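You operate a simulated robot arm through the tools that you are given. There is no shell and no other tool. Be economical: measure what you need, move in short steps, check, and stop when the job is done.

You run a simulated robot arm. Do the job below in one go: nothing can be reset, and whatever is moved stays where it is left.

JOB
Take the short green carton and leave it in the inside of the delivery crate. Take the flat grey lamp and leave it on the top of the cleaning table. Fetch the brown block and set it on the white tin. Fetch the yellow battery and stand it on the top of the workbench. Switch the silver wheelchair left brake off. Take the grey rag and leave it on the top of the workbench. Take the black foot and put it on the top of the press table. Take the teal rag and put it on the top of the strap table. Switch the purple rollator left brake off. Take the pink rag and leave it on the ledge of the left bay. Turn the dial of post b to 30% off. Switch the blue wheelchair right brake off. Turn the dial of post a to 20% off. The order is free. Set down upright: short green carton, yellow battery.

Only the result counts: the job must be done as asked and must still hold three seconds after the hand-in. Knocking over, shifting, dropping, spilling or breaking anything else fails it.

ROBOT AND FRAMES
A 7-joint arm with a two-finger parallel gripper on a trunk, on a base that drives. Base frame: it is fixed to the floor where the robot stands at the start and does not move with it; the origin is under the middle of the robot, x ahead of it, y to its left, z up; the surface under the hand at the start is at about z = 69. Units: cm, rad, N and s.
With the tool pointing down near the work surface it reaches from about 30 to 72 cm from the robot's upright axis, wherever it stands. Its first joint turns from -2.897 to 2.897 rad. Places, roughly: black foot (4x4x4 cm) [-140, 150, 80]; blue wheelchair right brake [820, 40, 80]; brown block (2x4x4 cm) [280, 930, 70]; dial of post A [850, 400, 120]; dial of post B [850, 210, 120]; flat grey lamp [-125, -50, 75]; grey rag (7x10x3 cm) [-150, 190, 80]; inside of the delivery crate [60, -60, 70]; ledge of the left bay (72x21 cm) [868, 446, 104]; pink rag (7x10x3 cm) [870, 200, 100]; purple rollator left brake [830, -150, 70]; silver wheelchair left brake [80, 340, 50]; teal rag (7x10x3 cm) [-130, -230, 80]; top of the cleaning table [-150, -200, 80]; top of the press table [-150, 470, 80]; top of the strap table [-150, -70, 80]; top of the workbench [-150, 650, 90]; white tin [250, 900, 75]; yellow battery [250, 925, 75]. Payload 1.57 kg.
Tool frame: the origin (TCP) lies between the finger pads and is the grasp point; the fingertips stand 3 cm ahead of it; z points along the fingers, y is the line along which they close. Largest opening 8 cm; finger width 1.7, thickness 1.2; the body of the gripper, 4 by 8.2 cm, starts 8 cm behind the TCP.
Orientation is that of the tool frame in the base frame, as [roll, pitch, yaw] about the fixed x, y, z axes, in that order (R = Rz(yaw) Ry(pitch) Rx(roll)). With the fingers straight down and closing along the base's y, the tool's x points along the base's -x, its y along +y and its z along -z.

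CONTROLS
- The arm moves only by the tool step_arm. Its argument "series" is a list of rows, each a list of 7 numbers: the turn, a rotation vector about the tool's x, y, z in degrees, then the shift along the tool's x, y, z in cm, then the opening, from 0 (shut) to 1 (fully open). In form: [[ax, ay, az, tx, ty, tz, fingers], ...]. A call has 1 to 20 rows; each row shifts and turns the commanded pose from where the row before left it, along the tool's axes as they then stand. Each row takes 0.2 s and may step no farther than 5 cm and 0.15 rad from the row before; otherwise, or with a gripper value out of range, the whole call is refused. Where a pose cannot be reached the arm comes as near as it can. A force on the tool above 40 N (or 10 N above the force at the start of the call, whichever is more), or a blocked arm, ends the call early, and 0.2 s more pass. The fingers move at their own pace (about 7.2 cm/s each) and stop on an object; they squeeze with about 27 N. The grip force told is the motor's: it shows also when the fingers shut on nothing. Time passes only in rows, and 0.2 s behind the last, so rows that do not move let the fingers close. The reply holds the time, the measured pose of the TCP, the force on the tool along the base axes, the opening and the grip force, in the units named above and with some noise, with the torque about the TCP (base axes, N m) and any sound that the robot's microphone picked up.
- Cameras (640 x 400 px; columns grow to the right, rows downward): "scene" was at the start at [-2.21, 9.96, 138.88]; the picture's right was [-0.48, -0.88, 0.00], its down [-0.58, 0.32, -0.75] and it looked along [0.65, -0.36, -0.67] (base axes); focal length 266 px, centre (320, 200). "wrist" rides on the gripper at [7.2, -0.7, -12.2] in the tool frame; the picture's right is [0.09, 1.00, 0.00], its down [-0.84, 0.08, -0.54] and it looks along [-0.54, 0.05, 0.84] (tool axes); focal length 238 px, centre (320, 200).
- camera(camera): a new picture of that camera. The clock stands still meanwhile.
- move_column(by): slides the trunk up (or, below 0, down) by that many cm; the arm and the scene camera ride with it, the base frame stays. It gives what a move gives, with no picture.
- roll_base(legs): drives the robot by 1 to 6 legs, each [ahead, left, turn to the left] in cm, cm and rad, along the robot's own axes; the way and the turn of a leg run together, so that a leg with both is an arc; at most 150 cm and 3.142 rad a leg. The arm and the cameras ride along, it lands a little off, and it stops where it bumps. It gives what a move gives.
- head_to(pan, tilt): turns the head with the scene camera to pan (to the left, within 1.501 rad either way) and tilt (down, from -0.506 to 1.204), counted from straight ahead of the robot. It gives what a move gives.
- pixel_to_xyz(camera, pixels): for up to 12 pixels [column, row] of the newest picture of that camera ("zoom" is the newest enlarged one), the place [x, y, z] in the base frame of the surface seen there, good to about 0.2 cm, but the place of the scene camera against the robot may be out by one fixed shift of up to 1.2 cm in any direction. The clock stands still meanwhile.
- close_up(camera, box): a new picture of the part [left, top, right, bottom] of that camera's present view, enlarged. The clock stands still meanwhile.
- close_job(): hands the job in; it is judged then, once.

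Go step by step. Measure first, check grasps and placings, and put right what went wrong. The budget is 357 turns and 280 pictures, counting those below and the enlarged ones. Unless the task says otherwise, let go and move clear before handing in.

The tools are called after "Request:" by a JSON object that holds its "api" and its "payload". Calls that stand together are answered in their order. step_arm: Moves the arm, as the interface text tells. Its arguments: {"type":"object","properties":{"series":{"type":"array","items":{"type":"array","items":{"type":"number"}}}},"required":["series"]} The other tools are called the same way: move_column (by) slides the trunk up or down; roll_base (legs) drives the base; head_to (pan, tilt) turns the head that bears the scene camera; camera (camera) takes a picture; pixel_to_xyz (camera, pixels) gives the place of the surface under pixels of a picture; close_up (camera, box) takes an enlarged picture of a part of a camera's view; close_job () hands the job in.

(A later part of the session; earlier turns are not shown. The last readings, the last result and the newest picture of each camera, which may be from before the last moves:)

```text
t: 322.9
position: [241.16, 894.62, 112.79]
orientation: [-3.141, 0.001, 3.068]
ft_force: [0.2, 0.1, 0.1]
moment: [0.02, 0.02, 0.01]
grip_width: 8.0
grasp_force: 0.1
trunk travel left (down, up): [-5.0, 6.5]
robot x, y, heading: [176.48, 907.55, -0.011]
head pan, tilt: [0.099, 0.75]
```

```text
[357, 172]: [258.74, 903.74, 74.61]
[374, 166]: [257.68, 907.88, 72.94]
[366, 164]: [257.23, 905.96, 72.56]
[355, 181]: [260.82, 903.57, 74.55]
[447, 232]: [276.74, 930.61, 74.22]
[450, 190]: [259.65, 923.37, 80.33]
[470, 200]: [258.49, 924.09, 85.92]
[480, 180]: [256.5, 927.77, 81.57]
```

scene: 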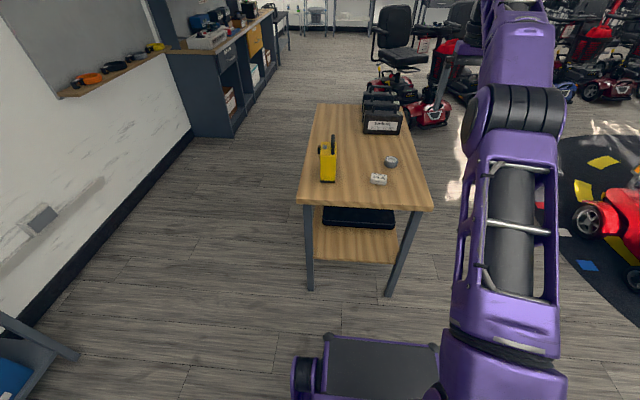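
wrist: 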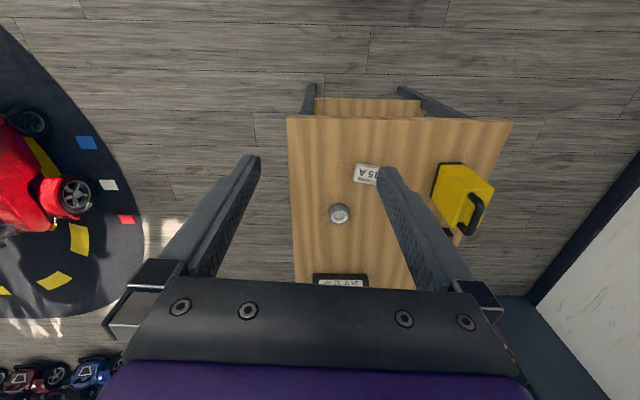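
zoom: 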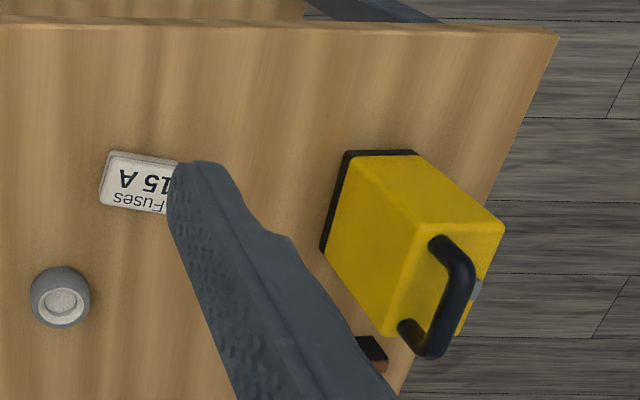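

The block is 100 cm ahead; check how near the base can get (shelf/legs front edges).

Request:
{"api": "pixel_to_xyz", "payload": {"camera": "scene", "pixels": [[318, 256], [390, 261], [305, 203], [428, 208], [310, 285], [390, 290], [330, 345], [430, 345], [345, 215], [385, 178]]}}

```text
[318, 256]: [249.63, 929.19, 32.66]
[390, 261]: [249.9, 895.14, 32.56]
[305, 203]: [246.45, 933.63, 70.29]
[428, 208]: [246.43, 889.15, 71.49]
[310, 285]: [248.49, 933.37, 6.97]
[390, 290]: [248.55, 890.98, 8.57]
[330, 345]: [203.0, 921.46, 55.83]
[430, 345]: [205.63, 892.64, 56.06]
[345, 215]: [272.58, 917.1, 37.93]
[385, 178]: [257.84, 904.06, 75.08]
```

Base may go 36 cm ahead. Drive left 8 then ahead 36.

Request:
{"api": "roll_base", "payload": {"legs": [[0, 8, 0.012], [35, 0, 0]]}}

Request:
{"api": "step_arm", "payload": {"series": [[0, 0, 0, 0, 4.5, 0, 0.8], [0, 0, 0, 0, 4.5, 0, 0.8], [0, 0, 0, 0, 4.5, 0, 0.8], [0, 0, 0, 0, 4.5, 0, 0.8], [0, 0, 0, 0, 0, 0, 0.8]]}}

Request:
{"api": "camera", "payload": {"camera": "wrist"}}

```text
t: 326.2
position: [276.66, 903.76, 112.65]
orientation: [3.141, 0.002, 3.086]
ft_force: [0.6, 0.7, 0.3]
moment: [0.0, -0.03, 0.0]
grip_width: 8.04
grasp_force: 0.1
trunk travel left (down, up): [-5.0, 6.5]
robot x, y, heading: [211.89, 915.29, 0.007]
head pan, tilt: [0.099, 0.75]
```

```text
t: 327.4
position: [277.64, 921.9, 112.61]
orientation: [-3.141, 0.002, 3.084]
ft_force: [0.2, 0.4, 0.4]
moment: [0.0, 0.0, -0.01]
grip_width: 6.39
grasp_force: 0.0
trunk travel left (down, up): [-5.0, 6.5]
robot x, y, heading: [212.41, 915.1, 0.005]
head pan, tilt: [0.099, 0.75]
```

```text
216 pictures are left
```

wrist: 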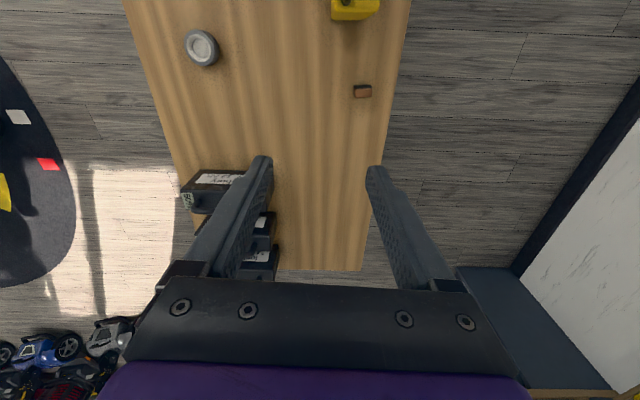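

Request:
{"api": "close_up", "payload": {"camera": "wrist", "box": [320, 60, 400, 120]}}

Request:
{"api": "pixel_to_xyz", "payload": {"camera": "zoom", "pixels": [[340, 250], [280, 240], [400, 235], [340, 200], [340, 290], [350, 350], [250, 250], [440, 250], [200, 200], [500, 200]]}}

```text
6.67 times, centred on (360, 90) of wrist
```

zoom: 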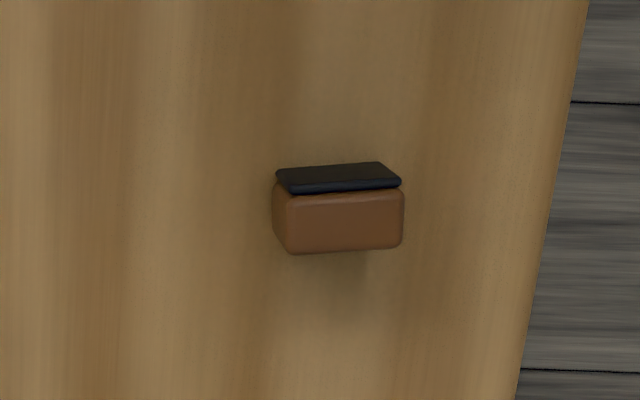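

```text
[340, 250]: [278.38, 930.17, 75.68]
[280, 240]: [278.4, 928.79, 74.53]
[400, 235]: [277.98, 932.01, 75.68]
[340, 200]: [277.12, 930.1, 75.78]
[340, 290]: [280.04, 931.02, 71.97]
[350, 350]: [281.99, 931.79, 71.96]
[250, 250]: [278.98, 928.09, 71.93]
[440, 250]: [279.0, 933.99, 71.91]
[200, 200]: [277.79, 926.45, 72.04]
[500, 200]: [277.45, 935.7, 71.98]
```

Block (brake pad) stands at (277.4,930.35), 2.3×3.9 footprint, top 75.8, table 72. Move over it and descend to hover z≈86.

Request:
{"api": "step_arm", "payload": {"series": [[0, 0, 0, 0.4, 4.2, 2, 0.75], [0, 0, 0, 0.38, 4.2, 2, 0.75], [0, 0, 0, 0, 0, 4.5, 0.75], [0, 0, 0, 0, 0, 4.5, 0.75], [0, 0, 0, 0, 0, 4.5, 0.75], [0, 0, 0, 0, 0, 4.5, 0.75], [0, 0, 0, 0, 0, 4.5, 0.75], [0, 0, 0, 0, 0, 0, 0.75]]}}

Request:
{"api": "camera", "payload": {"camera": "wrist"}}

```text
t: 329.2
position: [282.9, 931.58, 87.76]
orientation: [-3.14, 0.001, 3.086]
ft_force: [0.2, -0.1, -0.2]
moment: [0.02, 0.03, 0.02]
grip_width: 6.0
grasp_force: 0.2
out of reach, approached as far as the arm can: row 2, 3, 4, 5, 6, 7
trunk travel left (down, up): [-5.0, 6.5]
robot x, y, heading: [211.76, 915.37, 0.003]
head pan, tilt: [0.099, 0.75]
```

```text
214 pictures are left
```

wrist: 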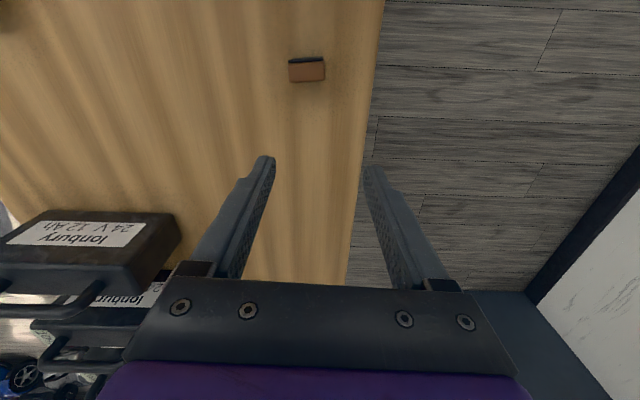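

The arm strayed outward near its reach limit; check where it settles with no-move rows.

Request:
{"api": "step_arm", "payload": {"series": [[0, 0, 0, 0, 0, 0, 0.75], [0, 0, 0, 0, 0, 0, 0.75]]}}

```text
t: 329.8
position: [282.9, 931.66, 87.76]
orientation: [-3.141, 0.003, 3.085]
ft_force: [-0.7, -0.3, 0.2]
moment: [0.0, 0.02, 0.0]
grip_width: 6.02
grasp_force: 0.0
trunk travel left (down, up): [-5.0, 6.5]
robot x, y, heading: [212.04, 915.02, 0.007]
head pan, tilt: [0.099, 0.75]
```

Move back inward to (277.4,930.35), then look.

Request:
{"api": "step_arm", "payload": {"series": [[0, 0, 0, 2.7, -0.8, 0, 0.75], [0, 0, 0, 2.7, -0.8, 0, 0.75], [0, 0, 0, 0, 0, 0, 0.75]]}}

Request:
{"api": "camera", "payload": {"camera": "wrist"}}

```text
t: 330.6
position: [282.89, 931.69, 87.72]
orientation: [3.141, -0.001, 3.086]
ft_force: [-0.1, -0.6, -0.5]
moment: [0.02, 0.0, 0.01]
grip_width: 5.97
grasp_force: 0.0
out of reach, approached as far as the arm can: row 1, 2
trunk travel left (down, up): [-5.0, 6.5]
robot x, y, heading: [211.97, 915.49, 0.005]
head pan, tilt: [0.099, 0.75]
```

```text
213 pictures are left
```

wrist: 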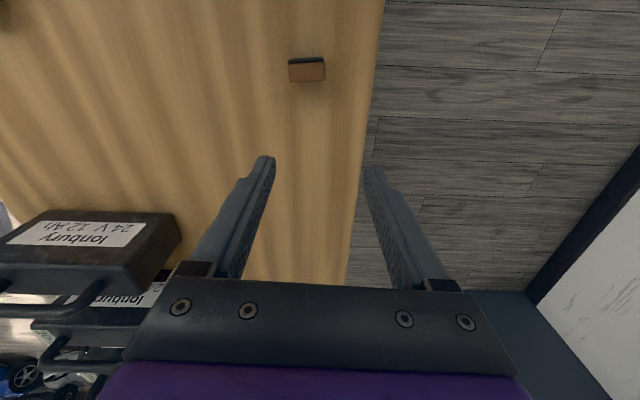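

Stuck at a limit; try retreating up and inward.

Request:
{"api": "step_arm", "payload": {"series": [[0, 0, 0, 1, -3, -3, 0.75], [0, 0, 0, 1, -3, -3, 0.75], [0, 0, 0, 2, -3, -3, 0.75], [0, 0, 0, 2, -3, -3, 0.75], [0, 0, 0, 0, 0, 0, 0.75]]}}

```text
t: 331.8
position: [281.91, 920.79, 101.11]
orientation: [-3.14, -0.001, 3.084]
ft_force: [0.7, -1.4, -0.5]
moment: [0.03, 0.04, 0.0]
grip_width: 6.01
grasp_force: 0.1
out of reach, approached as far as the arm can: row 1, 2, 3, 4
trunk travel left (down, up): [-5.0, 6.5]
robot x, y, heading: [211.92, 915.53, 0.005]
head pan, tilt: [0.099, 0.75]
```

Request:
{"api": "step_arm", "payload": {"series": [[0, 0, 0, 4, 0, 0, 0.75], [0, 0, 0, 4, 0, 0, 0.75], [0, 0, 0, 4, 0, 0, 0.75], [0, 0, 0, 4, 0, 0, 0.75], [0, 0, 0, 0, 0, 0, 0.75]]}}

Request:
{"api": "camera", "payload": {"camera": "scene"}}

```text
t: 333.0
position: [280.55, 922.99, 104.89]
orientation: [-3.14, 0.0, 3.085]
ft_force: [-0.4, 0.5, -0.1]
moment: [0.03, 0.0, 0.0]
grip_width: 5.99
grasp_force: 0.0
out of reach, approached as far as the arm can: row 1, 2, 3, 4
trunk travel left (down, up): [-5.0, 6.5]
robot x, y, heading: [212.07, 915.31, 0.01]
head pan, tilt: [0.099, 0.75]
```

```text
212 pictures are left
```

scene: 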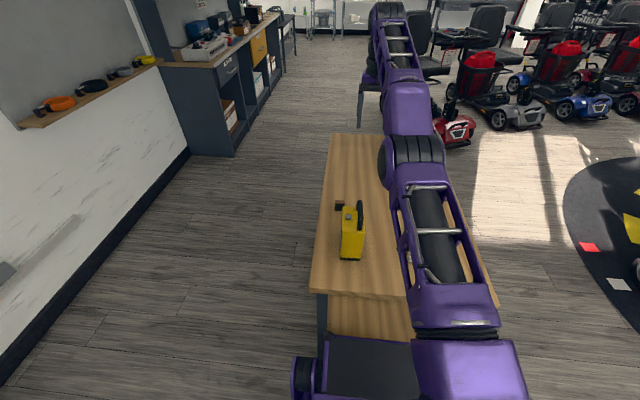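

Try single probing steps: inward while lowering.

Request:
{"api": "step_arm", "payload": {"series": [[0, 0, 0, 0, -4, 0, 0.75], [0, 0, 0, 0, -4, 0, 0.75], [0, 0, 0, 0, -4, 0, 0.75], [0, 0, 0, 0, -4, 0, 0.75], [0, 0, 0, 0, -4, 0, 0.75]]}}

Request:
{"api": "step_arm", "payload": {"series": [[0, 0, 0, 4, 0, 0, 0.75], [0, 0, 0, 4, 0, 0, 0.75], [0, 0, 0, 4, 0, 0, 0.75]]}}

```text
t: 334.2
position: [280.19, 902.66, 104.92]
orientation: [-3.14, -0.002, 3.086]
ft_force: [0.4, -0.5, 0.2]
moment: [-0.03, 0.03, 0.02]
grip_width: 5.99
grasp_force: 0.1
out of reach, approached as far as the arm can: row 1, 2, 5
trunk travel left (down, up): [-5.0, 6.5]
robot x, y, heading: [211.85, 915.15, 0.008]
head pan, tilt: [0.099, 0.75]
```

```text
t: 335.0
position: [278.52, 901.94, 107.67]
orientation: [-3.14, -0.001, 3.084]
ft_force: [0.1, -1.4, -0.3]
moment: [-0.01, 0.0, 0.0]
grip_width: 6.0
grasp_force: 0.1
out of reach, approached as far as the arm can: row 1, 2, 3
trunk travel left (down, up): [-5.0, 6.5]
robot x, y, heading: [212.28, 915.2, 0.011]
head pan, tilt: [0.099, 0.75]
```

The readings fit a straight elbow (constant 73 cm shoulder–wrist radius). Try stepping straight down, and other ways to get the elbow to bend.

Request:
{"api": "step_arm", "payload": {"series": [[0, 0, 0, 0, 0, 4, 0.75], [0, 0, 0, 0, 0, 4, 0.75]]}}

Request:
{"api": "step_arm", "payload": {"series": [[0, 8, 0, 0, 0, 0, 0.75], [0, 8, 0, 0, 0, 0, 0.75]]}}

```text
t: 335.6
position: [280.84, 901.33, 100.35]
orientation: [-3.14, -0.002, 3.084]
ft_force: [-0.8, 0.4, 0.8]
moment: [0.01, -0.03, 0.02]
grip_width: 6.0
grasp_force: 0.0
out of reach, approached as far as the arm can: row 1, 2
trunk travel left (down, up): [-5.0, 6.5]
robot x, y, heading: [212.01, 915.3, 0.009]
head pan, tilt: [0.099, 0.75]
```

```text
t: 336.2
position: [277.47, 901.3, 101.7]
orientation: [-3.141, -0.142, 3.086]
ft_force: [-0.6, 0.2, -0.4]
moment: [-0.01, -0.05, -0.01]
grip_width: 6.0
grasp_force: 0.1
out of reach, approached as far as the arm can: row 1, 2
trunk travel left (down, up): [-5.0, 6.5]
robot x, y, heading: [211.78, 915.45, 0.003]
head pan, tilt: [0.099, 0.75]
```

Likely the elbow slipped past straight to its limit. Push outward to the singular point, then come back inward.

Request:
{"api": "step_arm", "payload": {"series": [[0, -8, 0, 0, 0, 0, 0.75], [0, -8, 0, -2, 0, -1, 0.75], [0, 0, 0, -4, 0, 0, 0.75], [0, 0, 0, -4, 0, 0, 0.75], [0, 0, 0, -4, 0, 0, 0.75]]}}

Request:
{"api": "step_arm", "payload": {"series": [[0, 0, 0, 4, 0, 2, 0.75], [0, 0, 0, 4, 0, 2, 0.75], [0, 0, 0, 4, 0, 0, 0.75]]}}

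```text
t: 337.4
position: [283.73, 901.64, 102.33]
orientation: [3.141, 0.139, 3.086]
ft_force: [0.0, 0.4, 0.3]
moment: [0.02, 0.0, -0.01]
grip_width: 5.98
grasp_force: 0.0
out of reach, approached as far as the arm can: row 1, 2, 3, 4, 5
trunk travel left (down, up): [-5.0, 6.5]
robot x, y, heading: [211.88, 915.27, 0.007]
head pan, tilt: [0.099, 0.75]
```

```text
t: 338.2
position: [283.98, 900.01, 99.85]
orientation: [-3.142, 0.138, 3.085]
ft_force: [-0.1, -0.3, -0.6]
moment: [-0.02, 0.0, -0.02]
grip_width: 5.99
grasp_force: 0.1
out of reach, approached as far as the arm can: row 1, 2, 3
trunk travel left (down, up): [-5.0, 6.5]
robot x, y, heading: [211.81, 915.1, 0.006]
head pan, tilt: [0.099, 0.75]
```

Try a longer inward command in one call, correcting the pitch too.

Request:
{"api": "step_arm", "payload": {"series": [[0, 8, 0, 4, 0, 0, 0.75], [0, 0, 0, 4.5, 0, 0, 0.75], [0, 0, 0, 4.5, 0, 0, 0.75], [0, 0, 0, 4.5, 0, 0, 0.75], [0, 0, 0, 4.5, 0, 0, 0.75], [0, 0, 0, 4.5, 0, 0, 0.75], [0, 0, 0, 4.5, 0, 0, 0.75], [0, 0, 0, 0, 0, 0, 0.75], [0, 0, 0, 0, 0, 0, 0.75]]}}

```text
t: 340.2
position: [277.06, 895.31, 107.22]
orientation: [3.141, -0.003, 3.084]
ft_force: [0.6, -0.1, 0.1]
moment: [-0.01, -0.05, 0.02]
grip_width: 6.0
grasp_force: 0.0
out of reach, approached as far as the arm can: row 1, 2, 3, 4, 5, 6, 7
trunk travel left (down, up): [-5.0, 6.5]
robot x, y, heading: [211.93, 915.55, 0.006]
head pan, tilt: [0.099, 0.75]
```

Push fully outward/upward to the max reach, then inward again, in one call with pauses.

Request:
{"api": "step_arm", "payload": {"series": [[0, 0, 0, -4, 0, -3, 0.75], [0, 0, 0, -4, 0, -3, 0.75], [0, 0, 0, -4, 0, -3, 0.75], [0, 0, 0, -4, 0, -3, 0.75], [0, 0, 0, -4, 0, -3, 0.75], [0, 0, 0, 0, 0, 0, 0.75]]}}

Request:
{"api": "step_arm", "payload": {"series": [[0, 0, 0, 1, 0, 0.7, 0.75], [0, 0, 0, 1, 0, 0.7, 0.75], [0, 0, 0, 2, 0, 0.7, 0.75], [0, 0, 0, 3, 0, 0.7, 0.75], [0, 0, 0, 0, 0, 0, 0.75]]}}

```text
t: 341.6
position: [276.47, 898.28, 110.88]
orientation: [-3.141, -0.001, 3.084]
ft_force: [0.0, 0.0, -0.5]
moment: [-0.01, -0.02, -0.03]
grip_width: 6.02
grasp_force: 0.0
out of reach, approached as far as the arm can: row 1, 2, 3, 4, 5
trunk travel left (down, up): [-5.0, 6.5]
robot x, y, heading: [211.73, 915.91, 0.003]
head pan, tilt: [0.099, 0.75]
```

```text
t: 342.8
position: [276.05, 897.46, 110.74]
orientation: [3.141, -0.002, 3.085]
ft_force: [0.1, -0.3, 0.1]
moment: [-0.02, 0.03, 0.01]
grip_width: 5.98
grasp_force: 0.0
out of reach, approached as far as the arm can: row 1, 2, 3, 4
trunk travel left (down, up): [-5.0, 6.5]
robot x, y, heading: [211.66, 915.36, 0.005]
head pan, tilt: [0.099, 0.75]
```

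Back the base away to free space so I can wriggle the arm safely.

Request:
{"api": "roll_base", "payload": {"legs": [[-70, 0, 0]]}}

Request:
{"api": "step_arm", "payload": {"series": [[0, 0, 0, 1, 0, 4.5, 0.75], [0, 0, 0, 1, 0, 4.5, 0.75], [0, 0, 0, 1, 0, 4.5, 0.75], [0, 0, 0, 1, 0, 4.5, 0.75], [0, 0, 0, 1, 0, 4.5, 0.75], [0, 0, 0, 1, 0, 4.5, 0.75], [0, 0, 0, 1, 0, 4.5, 0.75], [0, 0, 0, 1, 0, 4.5, 0.75], [0, 0, 0, 1, 0, 4.5, 0.75], [0, 0, 0, 1, 0, 4.5, 0.75], [0, 0, 0, 1, 0, 4.5, 0.75], [0, 0, 0, 1, 0, 4.5, 0.75]]}}

Request:
{"api": "camera", "payload": {"camera": "scene"}}

```text
t: 346.5
position: [208.85, 897.34, 110.75]
orientation: [-3.141, -0.003, 3.091]
ft_force: [0.7, -1.0, 0.1]
moment: [0.01, 0.02, -0.01]
grip_width: 6.01
grasp_force: 0.0
trunk travel left (down, up): [-5.0, 6.5]
robot x, y, heading: [144.78, 914.7, 0.011]
head pan, tilt: [0.099, 0.75]
```

```text
t: 349.1
position: [211.42, 893.72, 59.85]
orientation: [3.141, 0.0, 3.091]
ft_force: [-0.4, -0.3, 0.5]
moment: [0.01, -0.01, 0.0]
grip_width: 5.98
grasp_force: 0.1
out of reach, approached as far as the arm can: row 1, 2, 3, 4, 5, 6, 7, 8, 9
trunk travel left (down, up): [-5.0, 6.5]
robot x, y, heading: [144.86, 914.59, 0.017]
head pan, tilt: [0.099, 0.75]
```

```text
211 pictures are left
```

scene: 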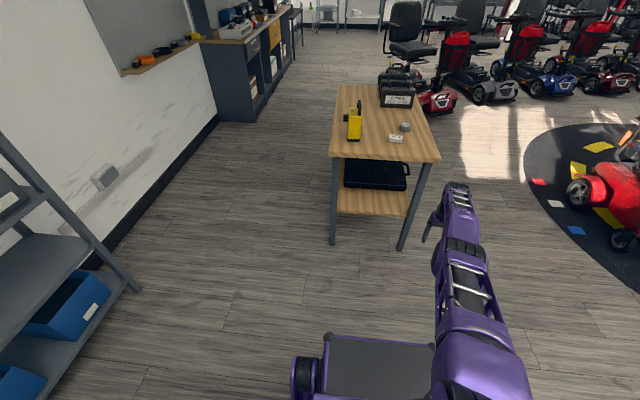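

Now it tracks again near z 60. Try inward 12 cm.

Request:
{"api": "step_arm", "payload": {"series": [[0, 0, 0, 3, 0, 0, 0.75], [0, 0, 0, 3, 0, 0, 0.75], [0, 0, 0, 3, 0, 0, 0.75], [0, 0, 0, 3, 0, 0, 0.75], [0, 0, 0, 3, 0, 0, 0.75]]}}

```text
t: 350.3
position: [208.21, 890.23, 55.19]
orientation: [-3.141, -0.002, 3.092]
ft_force: [0.3, 0.6, 0.3]
moment: [0.02, 0.01, -0.02]
grip_width: 5.99
grasp_force: 0.0
out of reach, approached as far as the arm can: row 1, 2, 3, 4, 5
trunk travel left (down, up): [-5.0, 6.5]
robot x, y, heading: [144.46, 914.63, 0.014]
head pan, tilt: [0.099, 0.75]
```

Still on the wrong elbow branch. Command a large outward overshoot (cannot reach the table from here), then inward.

Request:
{"api": "step_arm", "payload": {"series": [[0, 0, 0, -4.3, -2, -1.3, 0.75], [0, 0, 0, -4.3, -2, -1.3, 0.75], [0, 0, 0, -4.3, -2, -1.3, 0.75], [0, 0, 0, -4.3, -2, -1.3, 0.75], [0, 0, 0, -4.3, -2, -1.3, 0.75], [0, 0, 0, -4.3, -2, -1.3, 0.75], [0, 0, 0, -4.3, -2, -1.3, 0.75], [0, 0, 0, -4.3, -2, -1.3, 0.75], [0, 0, 0, -4.3, -2, -1.3, 0.75], [0, 0, 0, -4.3, -2, -1.3, 0.75], [0, 0, 0, -4.3, -2, -1.3, 0.75], [0, 0, 0, -4.3, -2, -1.3, 0.75]]}}

Request:
{"api": "step_arm", "payload": {"series": [[0, 0, 0, 4, 0, 0, 0.75], [0, 0, 0, 4, 0, 0, 0.75], [0, 0, 0, 4, 0, 0, 0.75]]}}

```text
t: 352.9
position: [211.15, 884.91, 75.56]
orientation: [3.142, -0.002, 3.091]
ft_force: [-0.2, 0.5, 0.4]
moment: [0.01, -0.02, -0.01]
grip_width: 6.0
grasp_force: 0.1
out of reach, approached as far as the arm can: row 1, 2, 3, 4, 5, 6, 7, 8, 9, 10, 11, 12
trunk travel left (down, up): [-5.0, 6.5]
robot x, y, heading: [144.91, 914.92, 0.012]
head pan, tilt: [0.099, 0.75]
```

```text
t: 353.7
position: [208.54, 880.5, 74.56]
orientation: [3.14, -0.003, 3.091]
ft_force: [-0.9, -0.7, 0.8]
moment: [0.02, 0.02, 0.0]
grip_width: 6.0
grasp_force: 0.0
out of reach, approached as far as the arm can: row 1, 2, 3
trunk travel left (down, up): [-5.0, 6.5]
robot x, y, heading: [144.98, 914.91, 0.009]
head pan, tilt: [0.099, 0.75]
```

Use tangential motion: go up stretched, then descend while pushing outward, then down+inward so the elbow folds the proper way.

Request:
{"api": "step_arm", "payload": {"series": [[0, 0, 0, 0, 3, -4, 0.75], [0, 0, 0, 0, 3, -4, 0.75], [0, 0, 0, 0, 3, -4, 0.75], [0, 0, 0, 0, 3, -4, 0.75], [0, 0, 0, 0, 3, -4, 0.75], [0, 0, 0, 0, 3, -4, 0.75], [0, 0, 0, 0, 0, -4.5, 0.75], [0, 0, 0, 0, 0, -4.5, 0.75], [0, 0, 0, 0, 0, -4.5, 0.75], [0, 0, 0, 0, 0, -4.5, 0.75], [0, 0, 0, 0, 0, -4.5, 0.75], [0, 0, 0, 0, 0, 0, 0.75]]}}

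Request:
{"api": "step_arm", "payload": {"series": [[0, 0, 0, -3, 0, 4, 0.75], [0, 0, 0, -3, 0, 4, 0.75], [0, 0, 0, -3, 0, 4, 0.75], [0, 0, 0, -3, 0, 4, 0.75], [0, 0, 0, -2, 0, 4.5, 0.75], [0, 0, 0, -2, 0, 4.5, 0.75], [0, 0, 0, -2, 0, 4.5, 0.75], [0, 0, 0, -1, 0, 4.5, 0.75], [0, 0, 0, -1, 0, 4.5, 0.75], [0, 0, 0, 0, 0, 0, 0.75]]}}

Request:
{"api": "step_arm", "payload": {"series": [[0, 0, 0, 1, 0, 4.5, 0.75], [0, 0, 0, 2, 0, 4, 0.75], [0, 0, 0, 3, 0, 3, 0.75], [0, 0, 0, 4, 0, 0, 0.75], [0, 0, 0, 4, 0, 0, 0.75]]}}

```text
t: 356.3
position: [207.18, 897.09, 114.31]
orientation: [3.141, -0.002, 3.09]
ft_force: [0.1, 0.2, -1.0]
moment: [0.01, 0.01, -0.01]
grip_width: 6.01
grasp_force: 0.0
out of reach, approached as far as the arm can: row 1, 2, 3, 5, 7, 8, 9, 10, 11
trunk travel left (down, up): [-5.0, 6.5]
robot x, y, heading: [144.85, 914.8, 0.016]
head pan, tilt: [0.099, 0.75]
```

```text
t: 358.5
position: [215.89, 899.3, 76.69]
orientation: [-3.141, -0.001, 3.091]
ft_force: [-0.3, 0.3, 0.2]
moment: [-0.03, -0.01, 0.0]
grip_width: 5.97
grasp_force: 0.0
out of reach, approached as far as the arm can: row 1, 2, 3, 4, 5, 6, 7, 8, 9
trunk travel left (down, up): [-5.0, 6.5]
robot x, y, heading: [144.76, 914.82, 0.01]
head pan, tilt: [0.099, 0.75]
```

```text
t: 359.7
position: [201.76, 900.08, 65.22]
orientation: [3.142, 0.002, 3.092]
ft_force: [-0.8, -0.1, -0.4]
moment: [-0.02, 0.02, 0.0]
grip_width: 6.01
grasp_force: 0.1
trunk travel left (down, up): [-5.0, 6.5]
robot x, y, heading: [144.79, 914.92, 0.013]
head pan, tilt: [0.099, 0.75]
```

Freed: the elbow now folds properly. Raise to z≈98 with shorter reach, and drive back to the table.

Request:
{"api": "step_arm", "payload": {"series": [[0, 0, 0, 0, 0, -4, 0.75], [0, 0, 0, 0, 0, -4, 0.75], [0, 0, 0, 0, 0, -4, 0.75], [0, 0, 0, 0, 0, -4, 0.75], [0, 0, 0, 0, 0, -4, 0.75], [0, 0, 0, 0, 0, -4, 0.75], [0, 0, 0, 0, 0, -4, 0.75], [0, 0, 0, 0, 0, -4, 0.75]]}}

Request:
{"api": "roll_base", "payload": {"legs": [[0, 8, -0.013], [68, 0, 0]]}}

Request:
{"api": "camera", "payload": {"camera": "wrist"}}

```text
t: 361.5
position: [201.85, 899.75, 97.19]
orientation: [-3.14, -0.003, 3.092]
ft_force: [1.0, -0.1, -1.0]
moment: [-0.02, 0.0, 0.01]
grip_width: 6.02
grasp_force: 0.0
trunk travel left (down, up): [-5.0, 6.5]
robot x, y, heading: [144.91, 914.63, 0.009]
head pan, tilt: [0.099, 0.75]
```

```text
t: 366.3
position: [268.26, 907.57, 97.12]
orientation: [-3.141, -0.003, 3.083]
ft_force: [-0.2, 0.3, -0.3]
moment: [0.0, 0.01, 0.05]
grip_width: 6.0
grasp_force: 0.2
trunk travel left (down, up): [-5.0, 6.5]
robot x, y, heading: [211.07, 922.87, 0.003]
head pan, tilt: [0.099, 0.75]
```

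```text
210 pictures are left
```

wrist: 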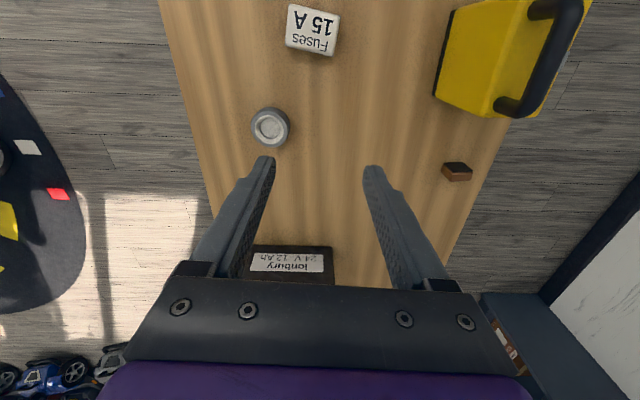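

Good view of everything. Measure the tin, battery and block.

Request:
{"api": "pixel_to_xyz", "payload": {"camera": "wrist", "pixels": [[289, 7], [338, 17], [287, 44], [330, 54], [312, 30], [457, 163], [443, 172], [472, 178], [458, 178], [454, 100], [530, 20], [505, 80]]}}

Request:
{"api": "close_up", "payload": {"camera": "wrist", "box": [270, 0, 600, 200]}}

```text
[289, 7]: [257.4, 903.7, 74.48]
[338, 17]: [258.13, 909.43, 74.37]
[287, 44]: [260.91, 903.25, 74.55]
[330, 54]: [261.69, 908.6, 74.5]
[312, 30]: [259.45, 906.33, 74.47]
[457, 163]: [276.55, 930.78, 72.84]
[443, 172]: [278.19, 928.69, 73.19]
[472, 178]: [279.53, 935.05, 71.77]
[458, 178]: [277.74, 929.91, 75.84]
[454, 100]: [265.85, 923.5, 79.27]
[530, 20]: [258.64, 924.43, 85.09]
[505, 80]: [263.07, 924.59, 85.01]
```

```text
1.94 times, centred on (435, 100) of wrist
```

zoom: 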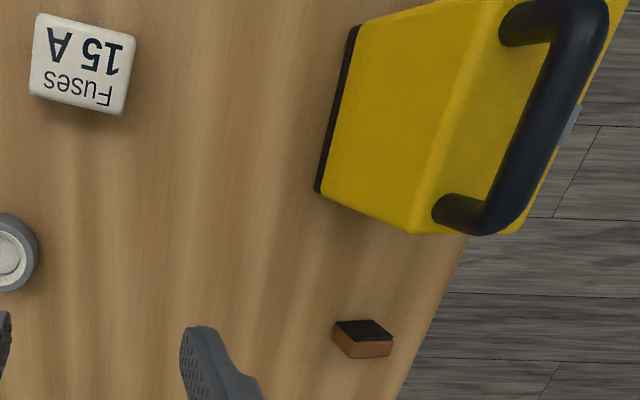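

Tin top centre (259.5,906.35), z 74.5. Move above the block at (277.4,930.35) and lower to z 86.

Request:
{"api": "step_arm", "payload": {"series": [[0, 0, 0, -1.3, 3.88, 0, 0.75], [0, 0, 0, -1.3, 3.88, 0, 0.75], [0, 0, 0, -1.3, 3.88, 0, 0.75], [0, 0, 0, -1.3, 3.88, 0, 0.75], [0, 0, 0, -1.3, 3.88, 0, 0.75], [0, 0, 0, -1.25, 3.88, 0, 0.75], [0, 0, 0, 0, 0, 4, 0.75], [0, 0, 0, 0, 0, 4, 0.75], [0, 0, 0, 0, 0, 3, 0.75], [0, 0, 0, 0, 0, 0, 0.75]]}}

Request:
{"api": "close_up", "payload": {"camera": "wrist", "box": [240, 40, 440, 200]}}

```text
t: 368.5
position: [277.36, 930.18, 86.27]
orientation: [-3.142, -0.002, 3.085]
ft_force: [0.3, -0.2, 0.2]
moment: [0.01, -0.02, -0.02]
grip_width: 6.0
grasp_force: 0.0
trunk travel left (down, up): [-5.0, 6.5]
robot x, y, heading: [211.25, 922.8, 0.007]
head pan, tilt: [0.099, 0.75]
```

```text
2.50 times, centred on (340, 120) of wrist
```

zoom: 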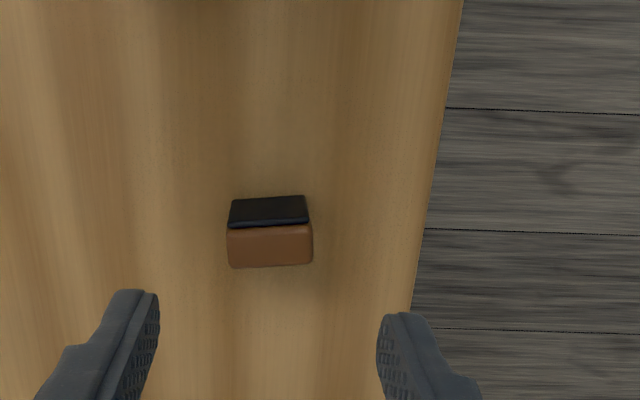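

Request:
{"api": "pixel_to_xyz", "payload": {"camera": "zoom", "pixels": [[232, 234], [308, 230], [234, 262], [308, 260], [270, 247], [268, 210], [232, 205], [303, 200]]}}

```text
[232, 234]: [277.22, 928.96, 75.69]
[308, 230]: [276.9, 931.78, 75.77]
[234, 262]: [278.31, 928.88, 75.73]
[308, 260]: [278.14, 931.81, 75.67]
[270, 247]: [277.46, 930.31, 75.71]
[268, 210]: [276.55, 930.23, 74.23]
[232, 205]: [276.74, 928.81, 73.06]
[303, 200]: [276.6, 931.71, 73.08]
```

Rotate -8° to match the block, descend to z 75.6, grip and lift.

Request:
{"api": "step_arm", "payload": {"series": [[0, 0, -8, -0.1, 0.17, 0, 0.75], [0, 0, 0, 0, 0, 4, 0.75], [0, 0, 0, 0, 0, 4, 0.75], [0, 0, 0, 0, 0, 2.6, 0.75], [0, 0, 0, 0, 0, 0, 0.75], [0, 0, 0, 0, 0, 0, 0], [0, 0, 0, 0, 0, 0, 0], [0, 0, 0, 0, 0, 0, 0], [0, 0, 0, 0, 0, -4, 0], [0, 0, 0, 0, 0, -4, 0], [0, 0, 0, 0, 0, -4, 0], [0, 0, 0, 0, 0, -4, 0], [0, 0, 0, 0, 0, -4, 0]]}}

Request:
{"api": "camera", "payload": {"camera": "wrist"}}

```text
t: 371.3
position: [277.56, 930.58, 95.61]
orientation: [-3.141, -0.002, -3.061]
ft_force: [-0.4, -1.2, -1.5]
moment: [-0.01, 0.03, 0.0]
grip_width: 3.28
grasp_force: 27.3
trunk travel left (down, up): [-5.0, 6.5]
robot x, y, heading: [211.03, 922.84, 0.003]
head pan, tilt: [0.099, 0.75]
```

```text
207 pictures are left
```

wrist: 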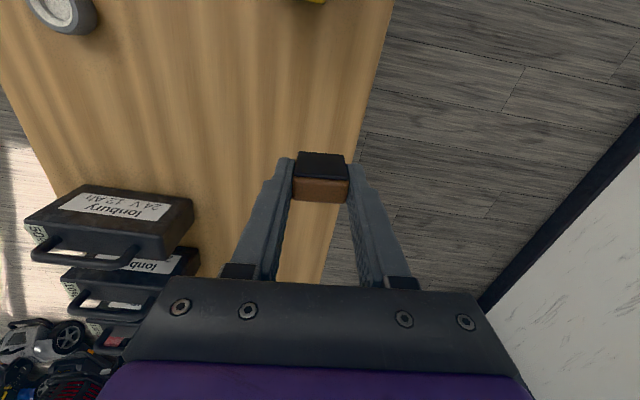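

Block held. Carry it over the tin with alignment.

Request:
{"api": "step_arm", "payload": {"series": [[0, 0, 0, 2.85, -3.24, 0, 0], [0, 0, 0, 2.85, -3.24, 0, 0], [0, 0, 0, 2.85, -3.24, 0, 0], [0, 0, 0, 2.85, -3.24, 0, 0], [0, 0, 0, 2.85, -3.24, 0, 0], [0, 0, 0, 2.85, -3.24, 0, 0], [0, 0, 0, 2.85, -3.24, 0, 0], [0, 0, 6, 0, 0, 0, 0], [0, 0, 6, 0, 0, 4, 0], [0, 0, 0, 0, 0, 4, 0], [0, 0, 0, 0, 0, 0, 0]]}}

Request:
{"api": "camera", "payload": {"camera": "wrist"}}

```text
t: 373.7
position: [259.46, 906.2, 87.58]
orientation: [-3.142, -0.002, 3.013]
ft_force: [0.0, -0.6, -1.3]
moment: [0.0, 0.04, 0.01]
grip_width: 3.25
grasp_force: 26.9
trunk travel left (down, up): [-5.0, 6.5]
robot x, y, heading: [211.26, 922.5, 0.005]
head pan, tilt: [0.099, 0.75]
```

```text
206 pictures are left
```

wrist: 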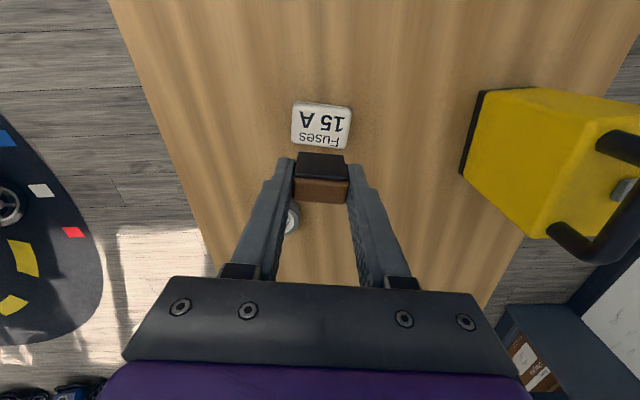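

Request:
{"api": "pixel_to_xyz", "payload": {"camera": "wrist", "pixels": [[295, 104], [350, 108], [293, 140], [345, 148], [320, 125], [318, 170], [318, 190], [297, 190], [347, 190]]}}

```text
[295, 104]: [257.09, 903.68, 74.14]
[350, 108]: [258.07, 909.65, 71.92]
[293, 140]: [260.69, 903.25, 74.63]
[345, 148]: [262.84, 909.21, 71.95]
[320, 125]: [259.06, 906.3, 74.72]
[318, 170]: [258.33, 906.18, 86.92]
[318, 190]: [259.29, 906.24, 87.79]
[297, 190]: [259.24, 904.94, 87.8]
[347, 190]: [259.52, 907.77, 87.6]
```

Block is over the tin's centre. Lower to contact and release.

Request:
{"api": "step_arm", "payload": {"series": [[0, 0, 0, 0, 0, 4, 0], [0, 0, 0, 0, 0, 4, 0], [0, 0, 0, 0, 0, 0.9, 0], [0, 0, 0, 0, 0, 0, 0], [0, 0, 0, 0, 0, 0.15, 0], [0, 0, 0, 0, 0, 0.15, 0]]}}

```text
t: 375.1
position: [259.45, 906.13, 78.53]
orientation: [3.142, -0.003, 3.014]
ft_force: [-0.2, -1.0, -0.6]
moment: [0.0, -0.03, -0.03]
grip_width: 3.29
grasp_force: 27.2
trunk travel left (down, up): [-5.0, 6.5]
robot x, y, heading: [211.05, 922.84, 0.001]
head pan, tilt: [0.099, 0.75]
```

Request:
{"api": "step_arm", "payload": {"series": [[0, 0, 0, 0, 0, 0.1, 0], [0, 0, 0, 0, 0, 0, 0.2], [0, 0, 0, 0, 0, 0, 0.5], [0, 0, 0, 0, 0, 0, 0.7], [0, 0, 0, 0, 0, 0, 0.7]]}}

Request:
{"api": "camera", "payload": {"camera": "wrist"}}

```text
t: 376.3
position: [259.44, 906.13, 78.38]
orientation: [3.141, -0.001, 3.016]
ft_force: [-0.6, -0.5, -0.9]
moment: [-0.02, 0.0, -0.03]
grip_width: 5.61
grasp_force: 0.1
trunk travel left (down, up): [-5.0, 6.5]
robot x, y, heading: [211.24, 922.68, -0.0]
head pan, tilt: [0.099, 0.75]
```

```text
205 pictures are left
```

wrist: 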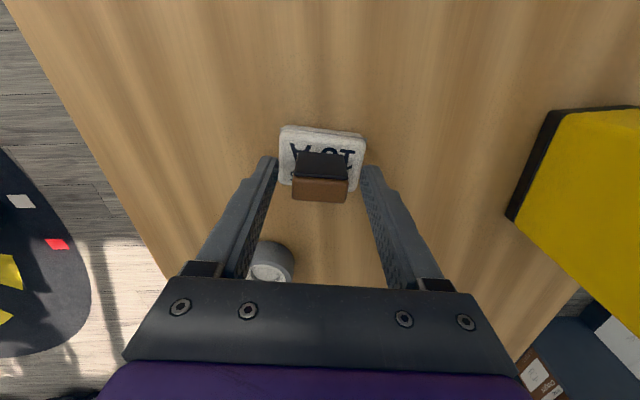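

Released; rise straight and verify.

Request:
{"api": "step_arm", "payload": {"series": [[0, 0, 0, 0, 0, -2, 0.7], [0, 0, 0, 0, 0, -4, 0.7], [0, 0, 0, 0, 0, -4, 0.8], [0, 0, 0, 0, 0, -4, 0.9], [0, 0, 0, 0, 0, -4, 1], [0, 0, 0, 0, 0, -3, 1]]}}

Request:
{"api": "camera", "payload": {"camera": "wrist"}}

```text
t: 377.7
position: [259.65, 906.19, 99.29]
orientation: [3.14, -0.002, 3.016]
ft_force: [-0.7, -0.6, 0.2]
moment: [0.01, 0.04, 0.03]
grip_width: 7.98
grasp_force: 0.0
trunk travel left (down, up): [-5.0, 6.5]
robot x, y, heading: [211.22, 922.83, 0.005]
head pan, tilt: [0.099, 0.75]
```

```text
204 pictures are left
```

wrist: 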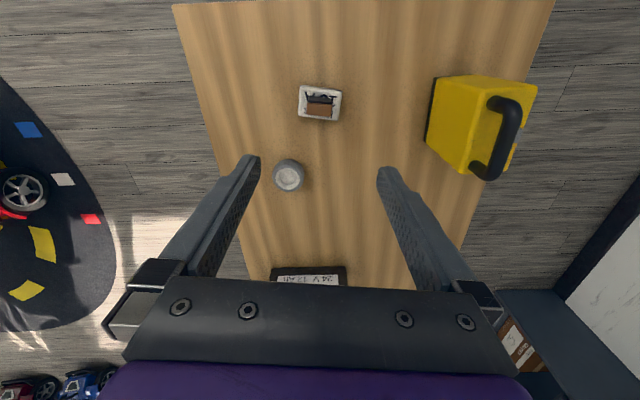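

Block is on the tin. Now close up on the battery.

Request:
{"api": "close_up", "payload": {"camera": "wrist", "box": [410, 60, 560, 190]}}

Request:
{"api": "head_to", "payload": {"pan": 0.15, "tilt": 1.0}}

Request:
{"api": "camera", "payload": {"camera": "scene"}}

```text
3.08 times, centred on (485, 125) of wrist
```

zoom: 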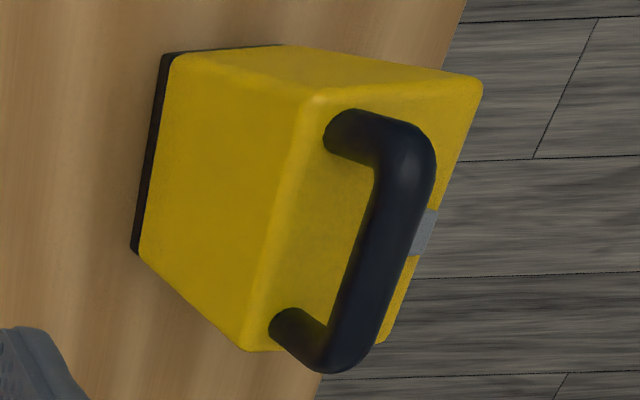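

```text
t: 378.4
position: [259.6, 906.27, 99.33]
orientation: [3.14, -0.002, 3.015]
ft_force: [0.1, -0.1, 0.1]
moment: [0.02, 0.01, -0.02]
grip_width: 7.99
grasp_force: 0.1
trunk travel left (down, up): [-5.0, 6.5]
robot x, y, heading: [211.07, 922.6, 0.006]
head pan, tilt: [0.15, 1.0]
```

```text
202 pictures are left
```

scene: 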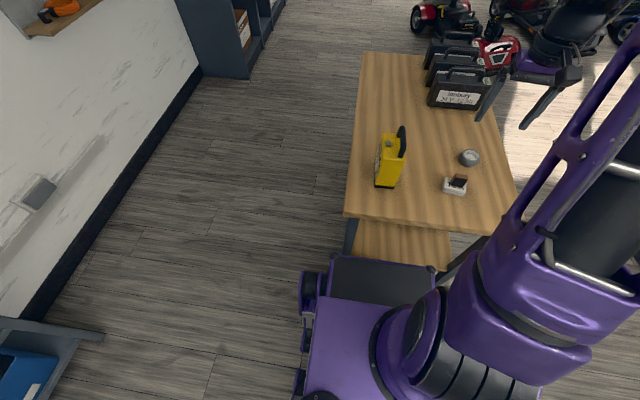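

Request:
{"api": "pixel_to_xyz", "payload": {"camera": "zoom", "pixels": [[320, 100], [475, 95], [250, 340], [385, 335], [410, 170], [360, 320], [345, 130], [290, 320], [430, 235], [165, 65], [138, 245], [330, 250]]}}

Request:
{"api": "close_up", "payload": {"camera": "scene", "box": [350, 110, 430, 200]}}

```text
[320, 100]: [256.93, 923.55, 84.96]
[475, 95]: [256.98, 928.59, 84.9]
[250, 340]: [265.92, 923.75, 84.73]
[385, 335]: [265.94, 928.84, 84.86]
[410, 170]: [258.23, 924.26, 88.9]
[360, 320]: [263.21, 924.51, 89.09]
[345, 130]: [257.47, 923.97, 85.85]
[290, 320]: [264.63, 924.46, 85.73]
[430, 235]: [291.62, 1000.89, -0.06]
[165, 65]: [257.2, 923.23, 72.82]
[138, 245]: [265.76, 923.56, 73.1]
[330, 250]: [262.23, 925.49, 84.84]
```

```text
4.44 times, centred on (390, 155) of scene
```

zoom: 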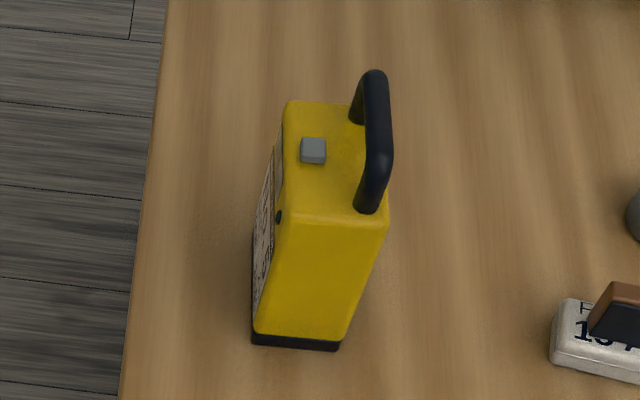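

Battery body x 256.7–266, y 923.4–928.9, top 85, handle to 89. Align above its centre (261.4,926.15).

Request:
{"api": "step_arm", "payload": {"series": [[0, 0, -8.4, 0, 0, 0, 1], [0, 0, 0, -0.44, 3.98, 0, 1], [0, 0, 0, -0.44, 3.98, 0, 1], [0, 0, 0, -0.44, 3.98, 0, 1], [0, 0, 0, -0.44, 3.98, 0, 1], [0, 0, 0, -0.44, 3.98, 0, 1], [0, 0, 0, 0, 0, 0, 1]]}}

Request:
{"api": "camera", "payload": {"camera": "wrist"}}

```text
t: 380.0
position: [261.34, 926.21, 99.3]
orientation: [3.141, 0.0, -3.125]
ft_force: [-0.6, 0.1, 1.1]
moment: [0.01, 0.04, 0.0]
grip_width: 7.99
grasp_force: 0.0
trunk travel left (down, up): [-5.0, 6.5]
robot x, y, heading: [211.26, 922.84, 0.004]
head pan, tilt: [0.15, 1.0]
```

```text
200 pictures are left
```

wrist: 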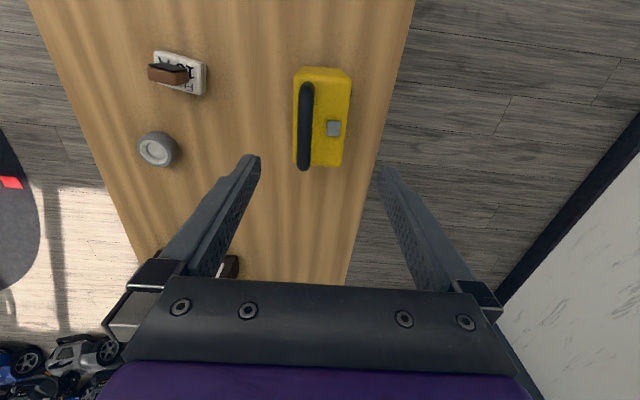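

Centred. Descend to z 83 and close.

Request:
{"api": "step_arm", "payload": {"series": [[0, 0, 0, 0, 0, 4, 1], [0, 0, 0, 0, 0, 4, 1], [0, 0, 0, 0, 0, 4, 1], [0, 0, 0, 0, 0, 4, 1], [0, 0, 0, 0, 0, 0.2, 1], [0, 0, 0, 0, 0, 0, 1], [0, 0, 0, 0, 0, 0, 0], [0, 0, 0, 0, 0, 0, 0], [0, 0, 0, 0, 0, 0, 0]]}}

Request:
{"api": "camera", "payload": {"camera": "wrist"}}

```text
t: 382.0
position: [261.21, 926.25, 83.03]
orientation: [3.141, -0.001, -3.122]
ft_force: [-1.0, -1.6, -0.7]
moment: [-0.25, -0.32, 0.06]
grip_width: 6.01
grasp_force: 27.0
trunk travel left (down, up): [-5.0, 6.5]
robot x, y, heading: [211.31, 922.57, 0.003]
head pan, tilt: [0.15, 1.0]
```

```text
199 pictures are left
```

wrist: 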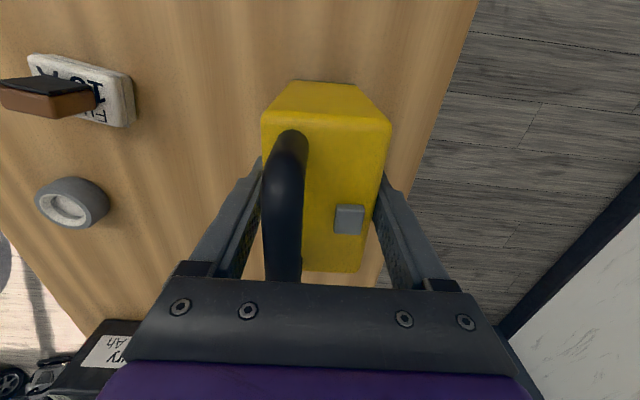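

Gripped. Lift 20 and check the load.

Request:
{"api": "step_arm", "payload": {"series": [[0, 0, 0, 0, 0, -1, 0], [0, 0, 0, 0, 0, -3, 0], [0, 0, 0, 0, 0, -4, 0], [0, 0, 0, 0, 0, -4, 0], [0, 0, 0, 0, 0, -4, 0], [0, 0, 0, 0, 0, -4, 0], [0, 0, 0, 0, 0, 0, 0]]}}

Request:
{"api": "camera", "payload": {"camera": "wrist"}}

```text
t: 383.6
position: [261.39, 926.29, 103.27]
orientation: [-3.141, -0.003, -3.121]
ft_force: [-0.2, -0.7, -11.9]
moment: [-0.07, 0.04, -0.02]
grip_width: 6.0
grasp_force: 27.3
trunk travel left (down, up): [-5.0, 6.5]
robot x, y, heading: [211.53, 922.66, 0.004]
head pan, tilt: [0.15, 1.0]
```

```text
198 pictures are left
```

wrist: 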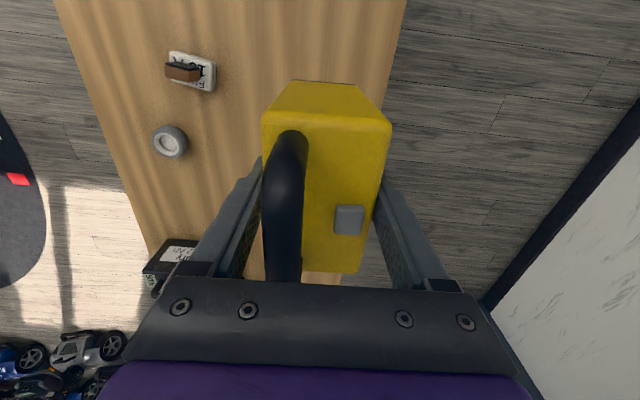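

Battery held (1.2 kg). Back out and drive to the open floor, turning to face the workbench.

Request:
{"api": "roll_base", "payload": {"legs": [[-90, 0, 0], [0, -145, 0], [0, -50, 0], [-60, 0, 0], [0, 0, 1.57], [0, 0, 1.57]]}}

Request:
{"api": "head_to", "payload": {"pan": 0, "tilt": 0.5}}

Request:
{"api": "camera", "payload": {"camera": "scene"}}

```text
t: 417.9
position: [9.14, 726.48, 103.12]
orientation: [3.14, -0.003, 0.008]
ft_force: [0.3, -0.1, -12.8]
moment: [0.03, -0.03, 0.02]
grip_width: 5.99
grasp_force: 26.7
trunk travel left (down, up): [-5.0, 6.5]
robot x, y, heading: [59.32, 729.08, 3.136]
head pan, tilt: [0.15, 1.0]
```

```text
t: 418.8
position: [9.24, 726.42, 103.2]
orientation: [3.141, -0.003, 0.007]
ft_force: [1.0, 0.0, -12.3]
moment: [0.0, -0.03, 0.01]
grip_width: 6.0
grasp_force: 26.5
trunk travel left (down, up): [-5.0, 6.5]
robot x, y, heading: [59.37, 729.41, 3.135]
head pan, tilt: [0.0, 0.499]
```

```text
197 pictures are left
```

scene: 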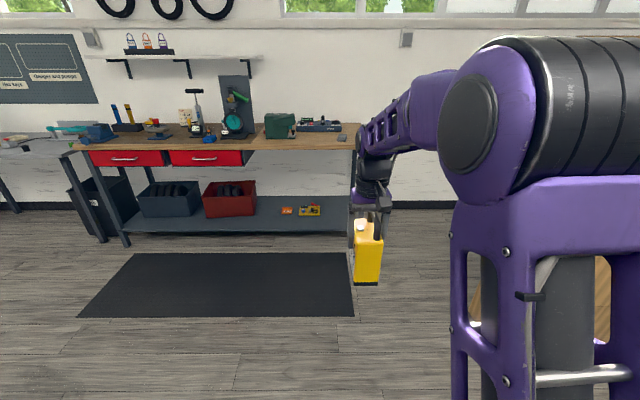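

Target spot (-124,714) between vise and rag. Drive left 12, ahead 128, raising slightly first.

Request:
{"api": "step_arm", "payload": {"series": [[0, 0, 0, 0, 0, -3, 0], [0, 0, 0, 0, 0, 0, 0]]}}

Request:
{"api": "roll_base", "payload": {"legs": [[0, 12, 0.006], [100, 0, 0], [30, 0, 0]]}}

Request:
{"api": "camera", "payload": {"camera": "wrist"}}

```text
t: 419.4
position: [9.21, 726.33, 106.09]
orientation: [3.141, -0.005, 0.01]
ft_force: [-0.1, 0.2, -13.0]
moment: [0.02, -0.04, 0.0]
grip_width: 5.99
grasp_force: 27.0
trunk travel left (down, up): [-5.0, 6.5]
robot x, y, heading: [59.17, 728.86, 3.136]
head pan, tilt: [0.0, 0.499]
```

```text
t: 427.7
position: [-123.13, 715.16, 106.1]
orientation: [3.141, -0.002, 0.009]
ft_force: [0.2, -0.3, -12.4]
moment: [-0.01, -0.04, -0.02]
grip_width: 6.01
grasp_force: 27.1
trunk travel left (down, up): [-5.0, 6.5]
robot x, y, heading: [-72.79, 718.14, 3.134]
head pan, tilt: [0.0, 0.499]
```

```text
196 pictures are left
```

wrist: 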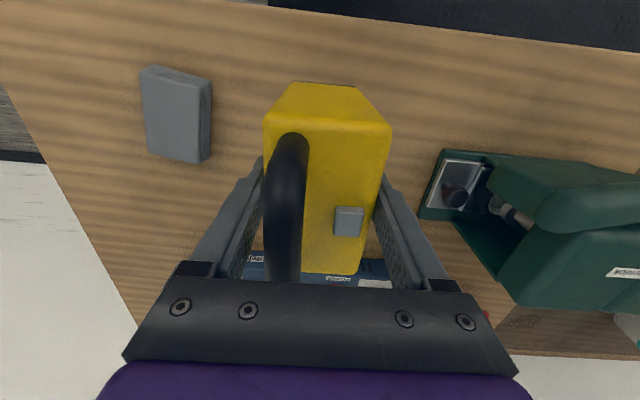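

Spot clear. Lower 6.8, then touch down gently.

Request:
{"api": "step_arm", "payload": {"series": [[0, 0, 0, 0, 0, 3, 0], [0, 0, 0, 0, 0, 3, 0], [0, 0, 0, 0, 0, 0.8, 0], [0, 0, 0, 0, 0, 0, 0], [0, 0, 0, 0, 0, 0.15, 0], [0, 0, 0, 0, 0, 0.15, 0]]}}

```text
t: 429.1
position: [-123.11, 715.16, 99.06]
orientation: [-3.141, -0.002, 0.01]
ft_force: [1.5, 0.2, -9.0]
moment: [0.12, 0.06, 0.0]
grip_width: 5.98
grasp_force: 27.2
trunk travel left (down, up): [-5.0, 6.5]
robot x, y, heading: [-73.14, 717.99, 3.134]
head pan, tilt: [0.0, 0.499]
```

Contact starting (force dropped to -9). A touch lower, then release slowly.

Request:
{"api": "step_arm", "payload": {"series": [[0, 0, 0, 0, 0, 0.12, 0], [0, 0, 0, 0, 0, 0, 0.7], [0, 0, 0, 0, 0, 0, 0.9], [0, 0, 0, 0, 0, 0, 1], [0, 0, 0, 0, 0, 0, 1], [0, 0, 0, 0, 0, -3, 1], [0, 0, 0, 0, 0, -4, 1], [0, 0, 0, 0, 0, -3, 1], [0, 0, 0, 0, 0, 0, 1]]}}

Request:
{"api": "camera", "payload": {"camera": "wrist"}}

```text
t: 431.1
position: [-123.11, 715.14, 108.87]
orientation: [-3.141, -0.003, 0.008]
ft_force: [-0.1, 0.2, -0.1]
moment: [0.01, 0.04, 0.01]
grip_width: 7.96
grasp_force: 0.0
trunk travel left (down, up): [-5.0, 6.5]
robot x, y, heading: [-72.97, 718.1, 3.133]
head pan, tilt: [0.0, 0.499]
```

```text
195 pictures are left
```

wrist: 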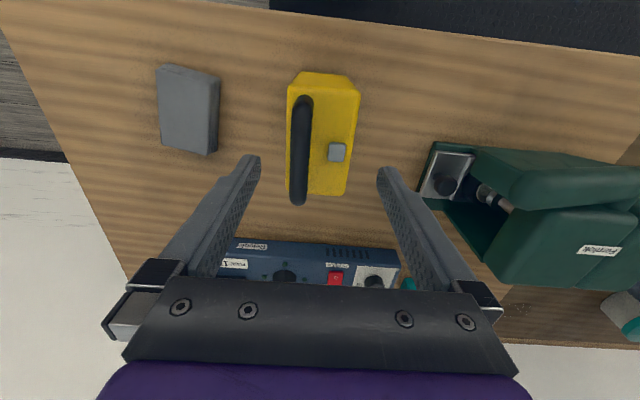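

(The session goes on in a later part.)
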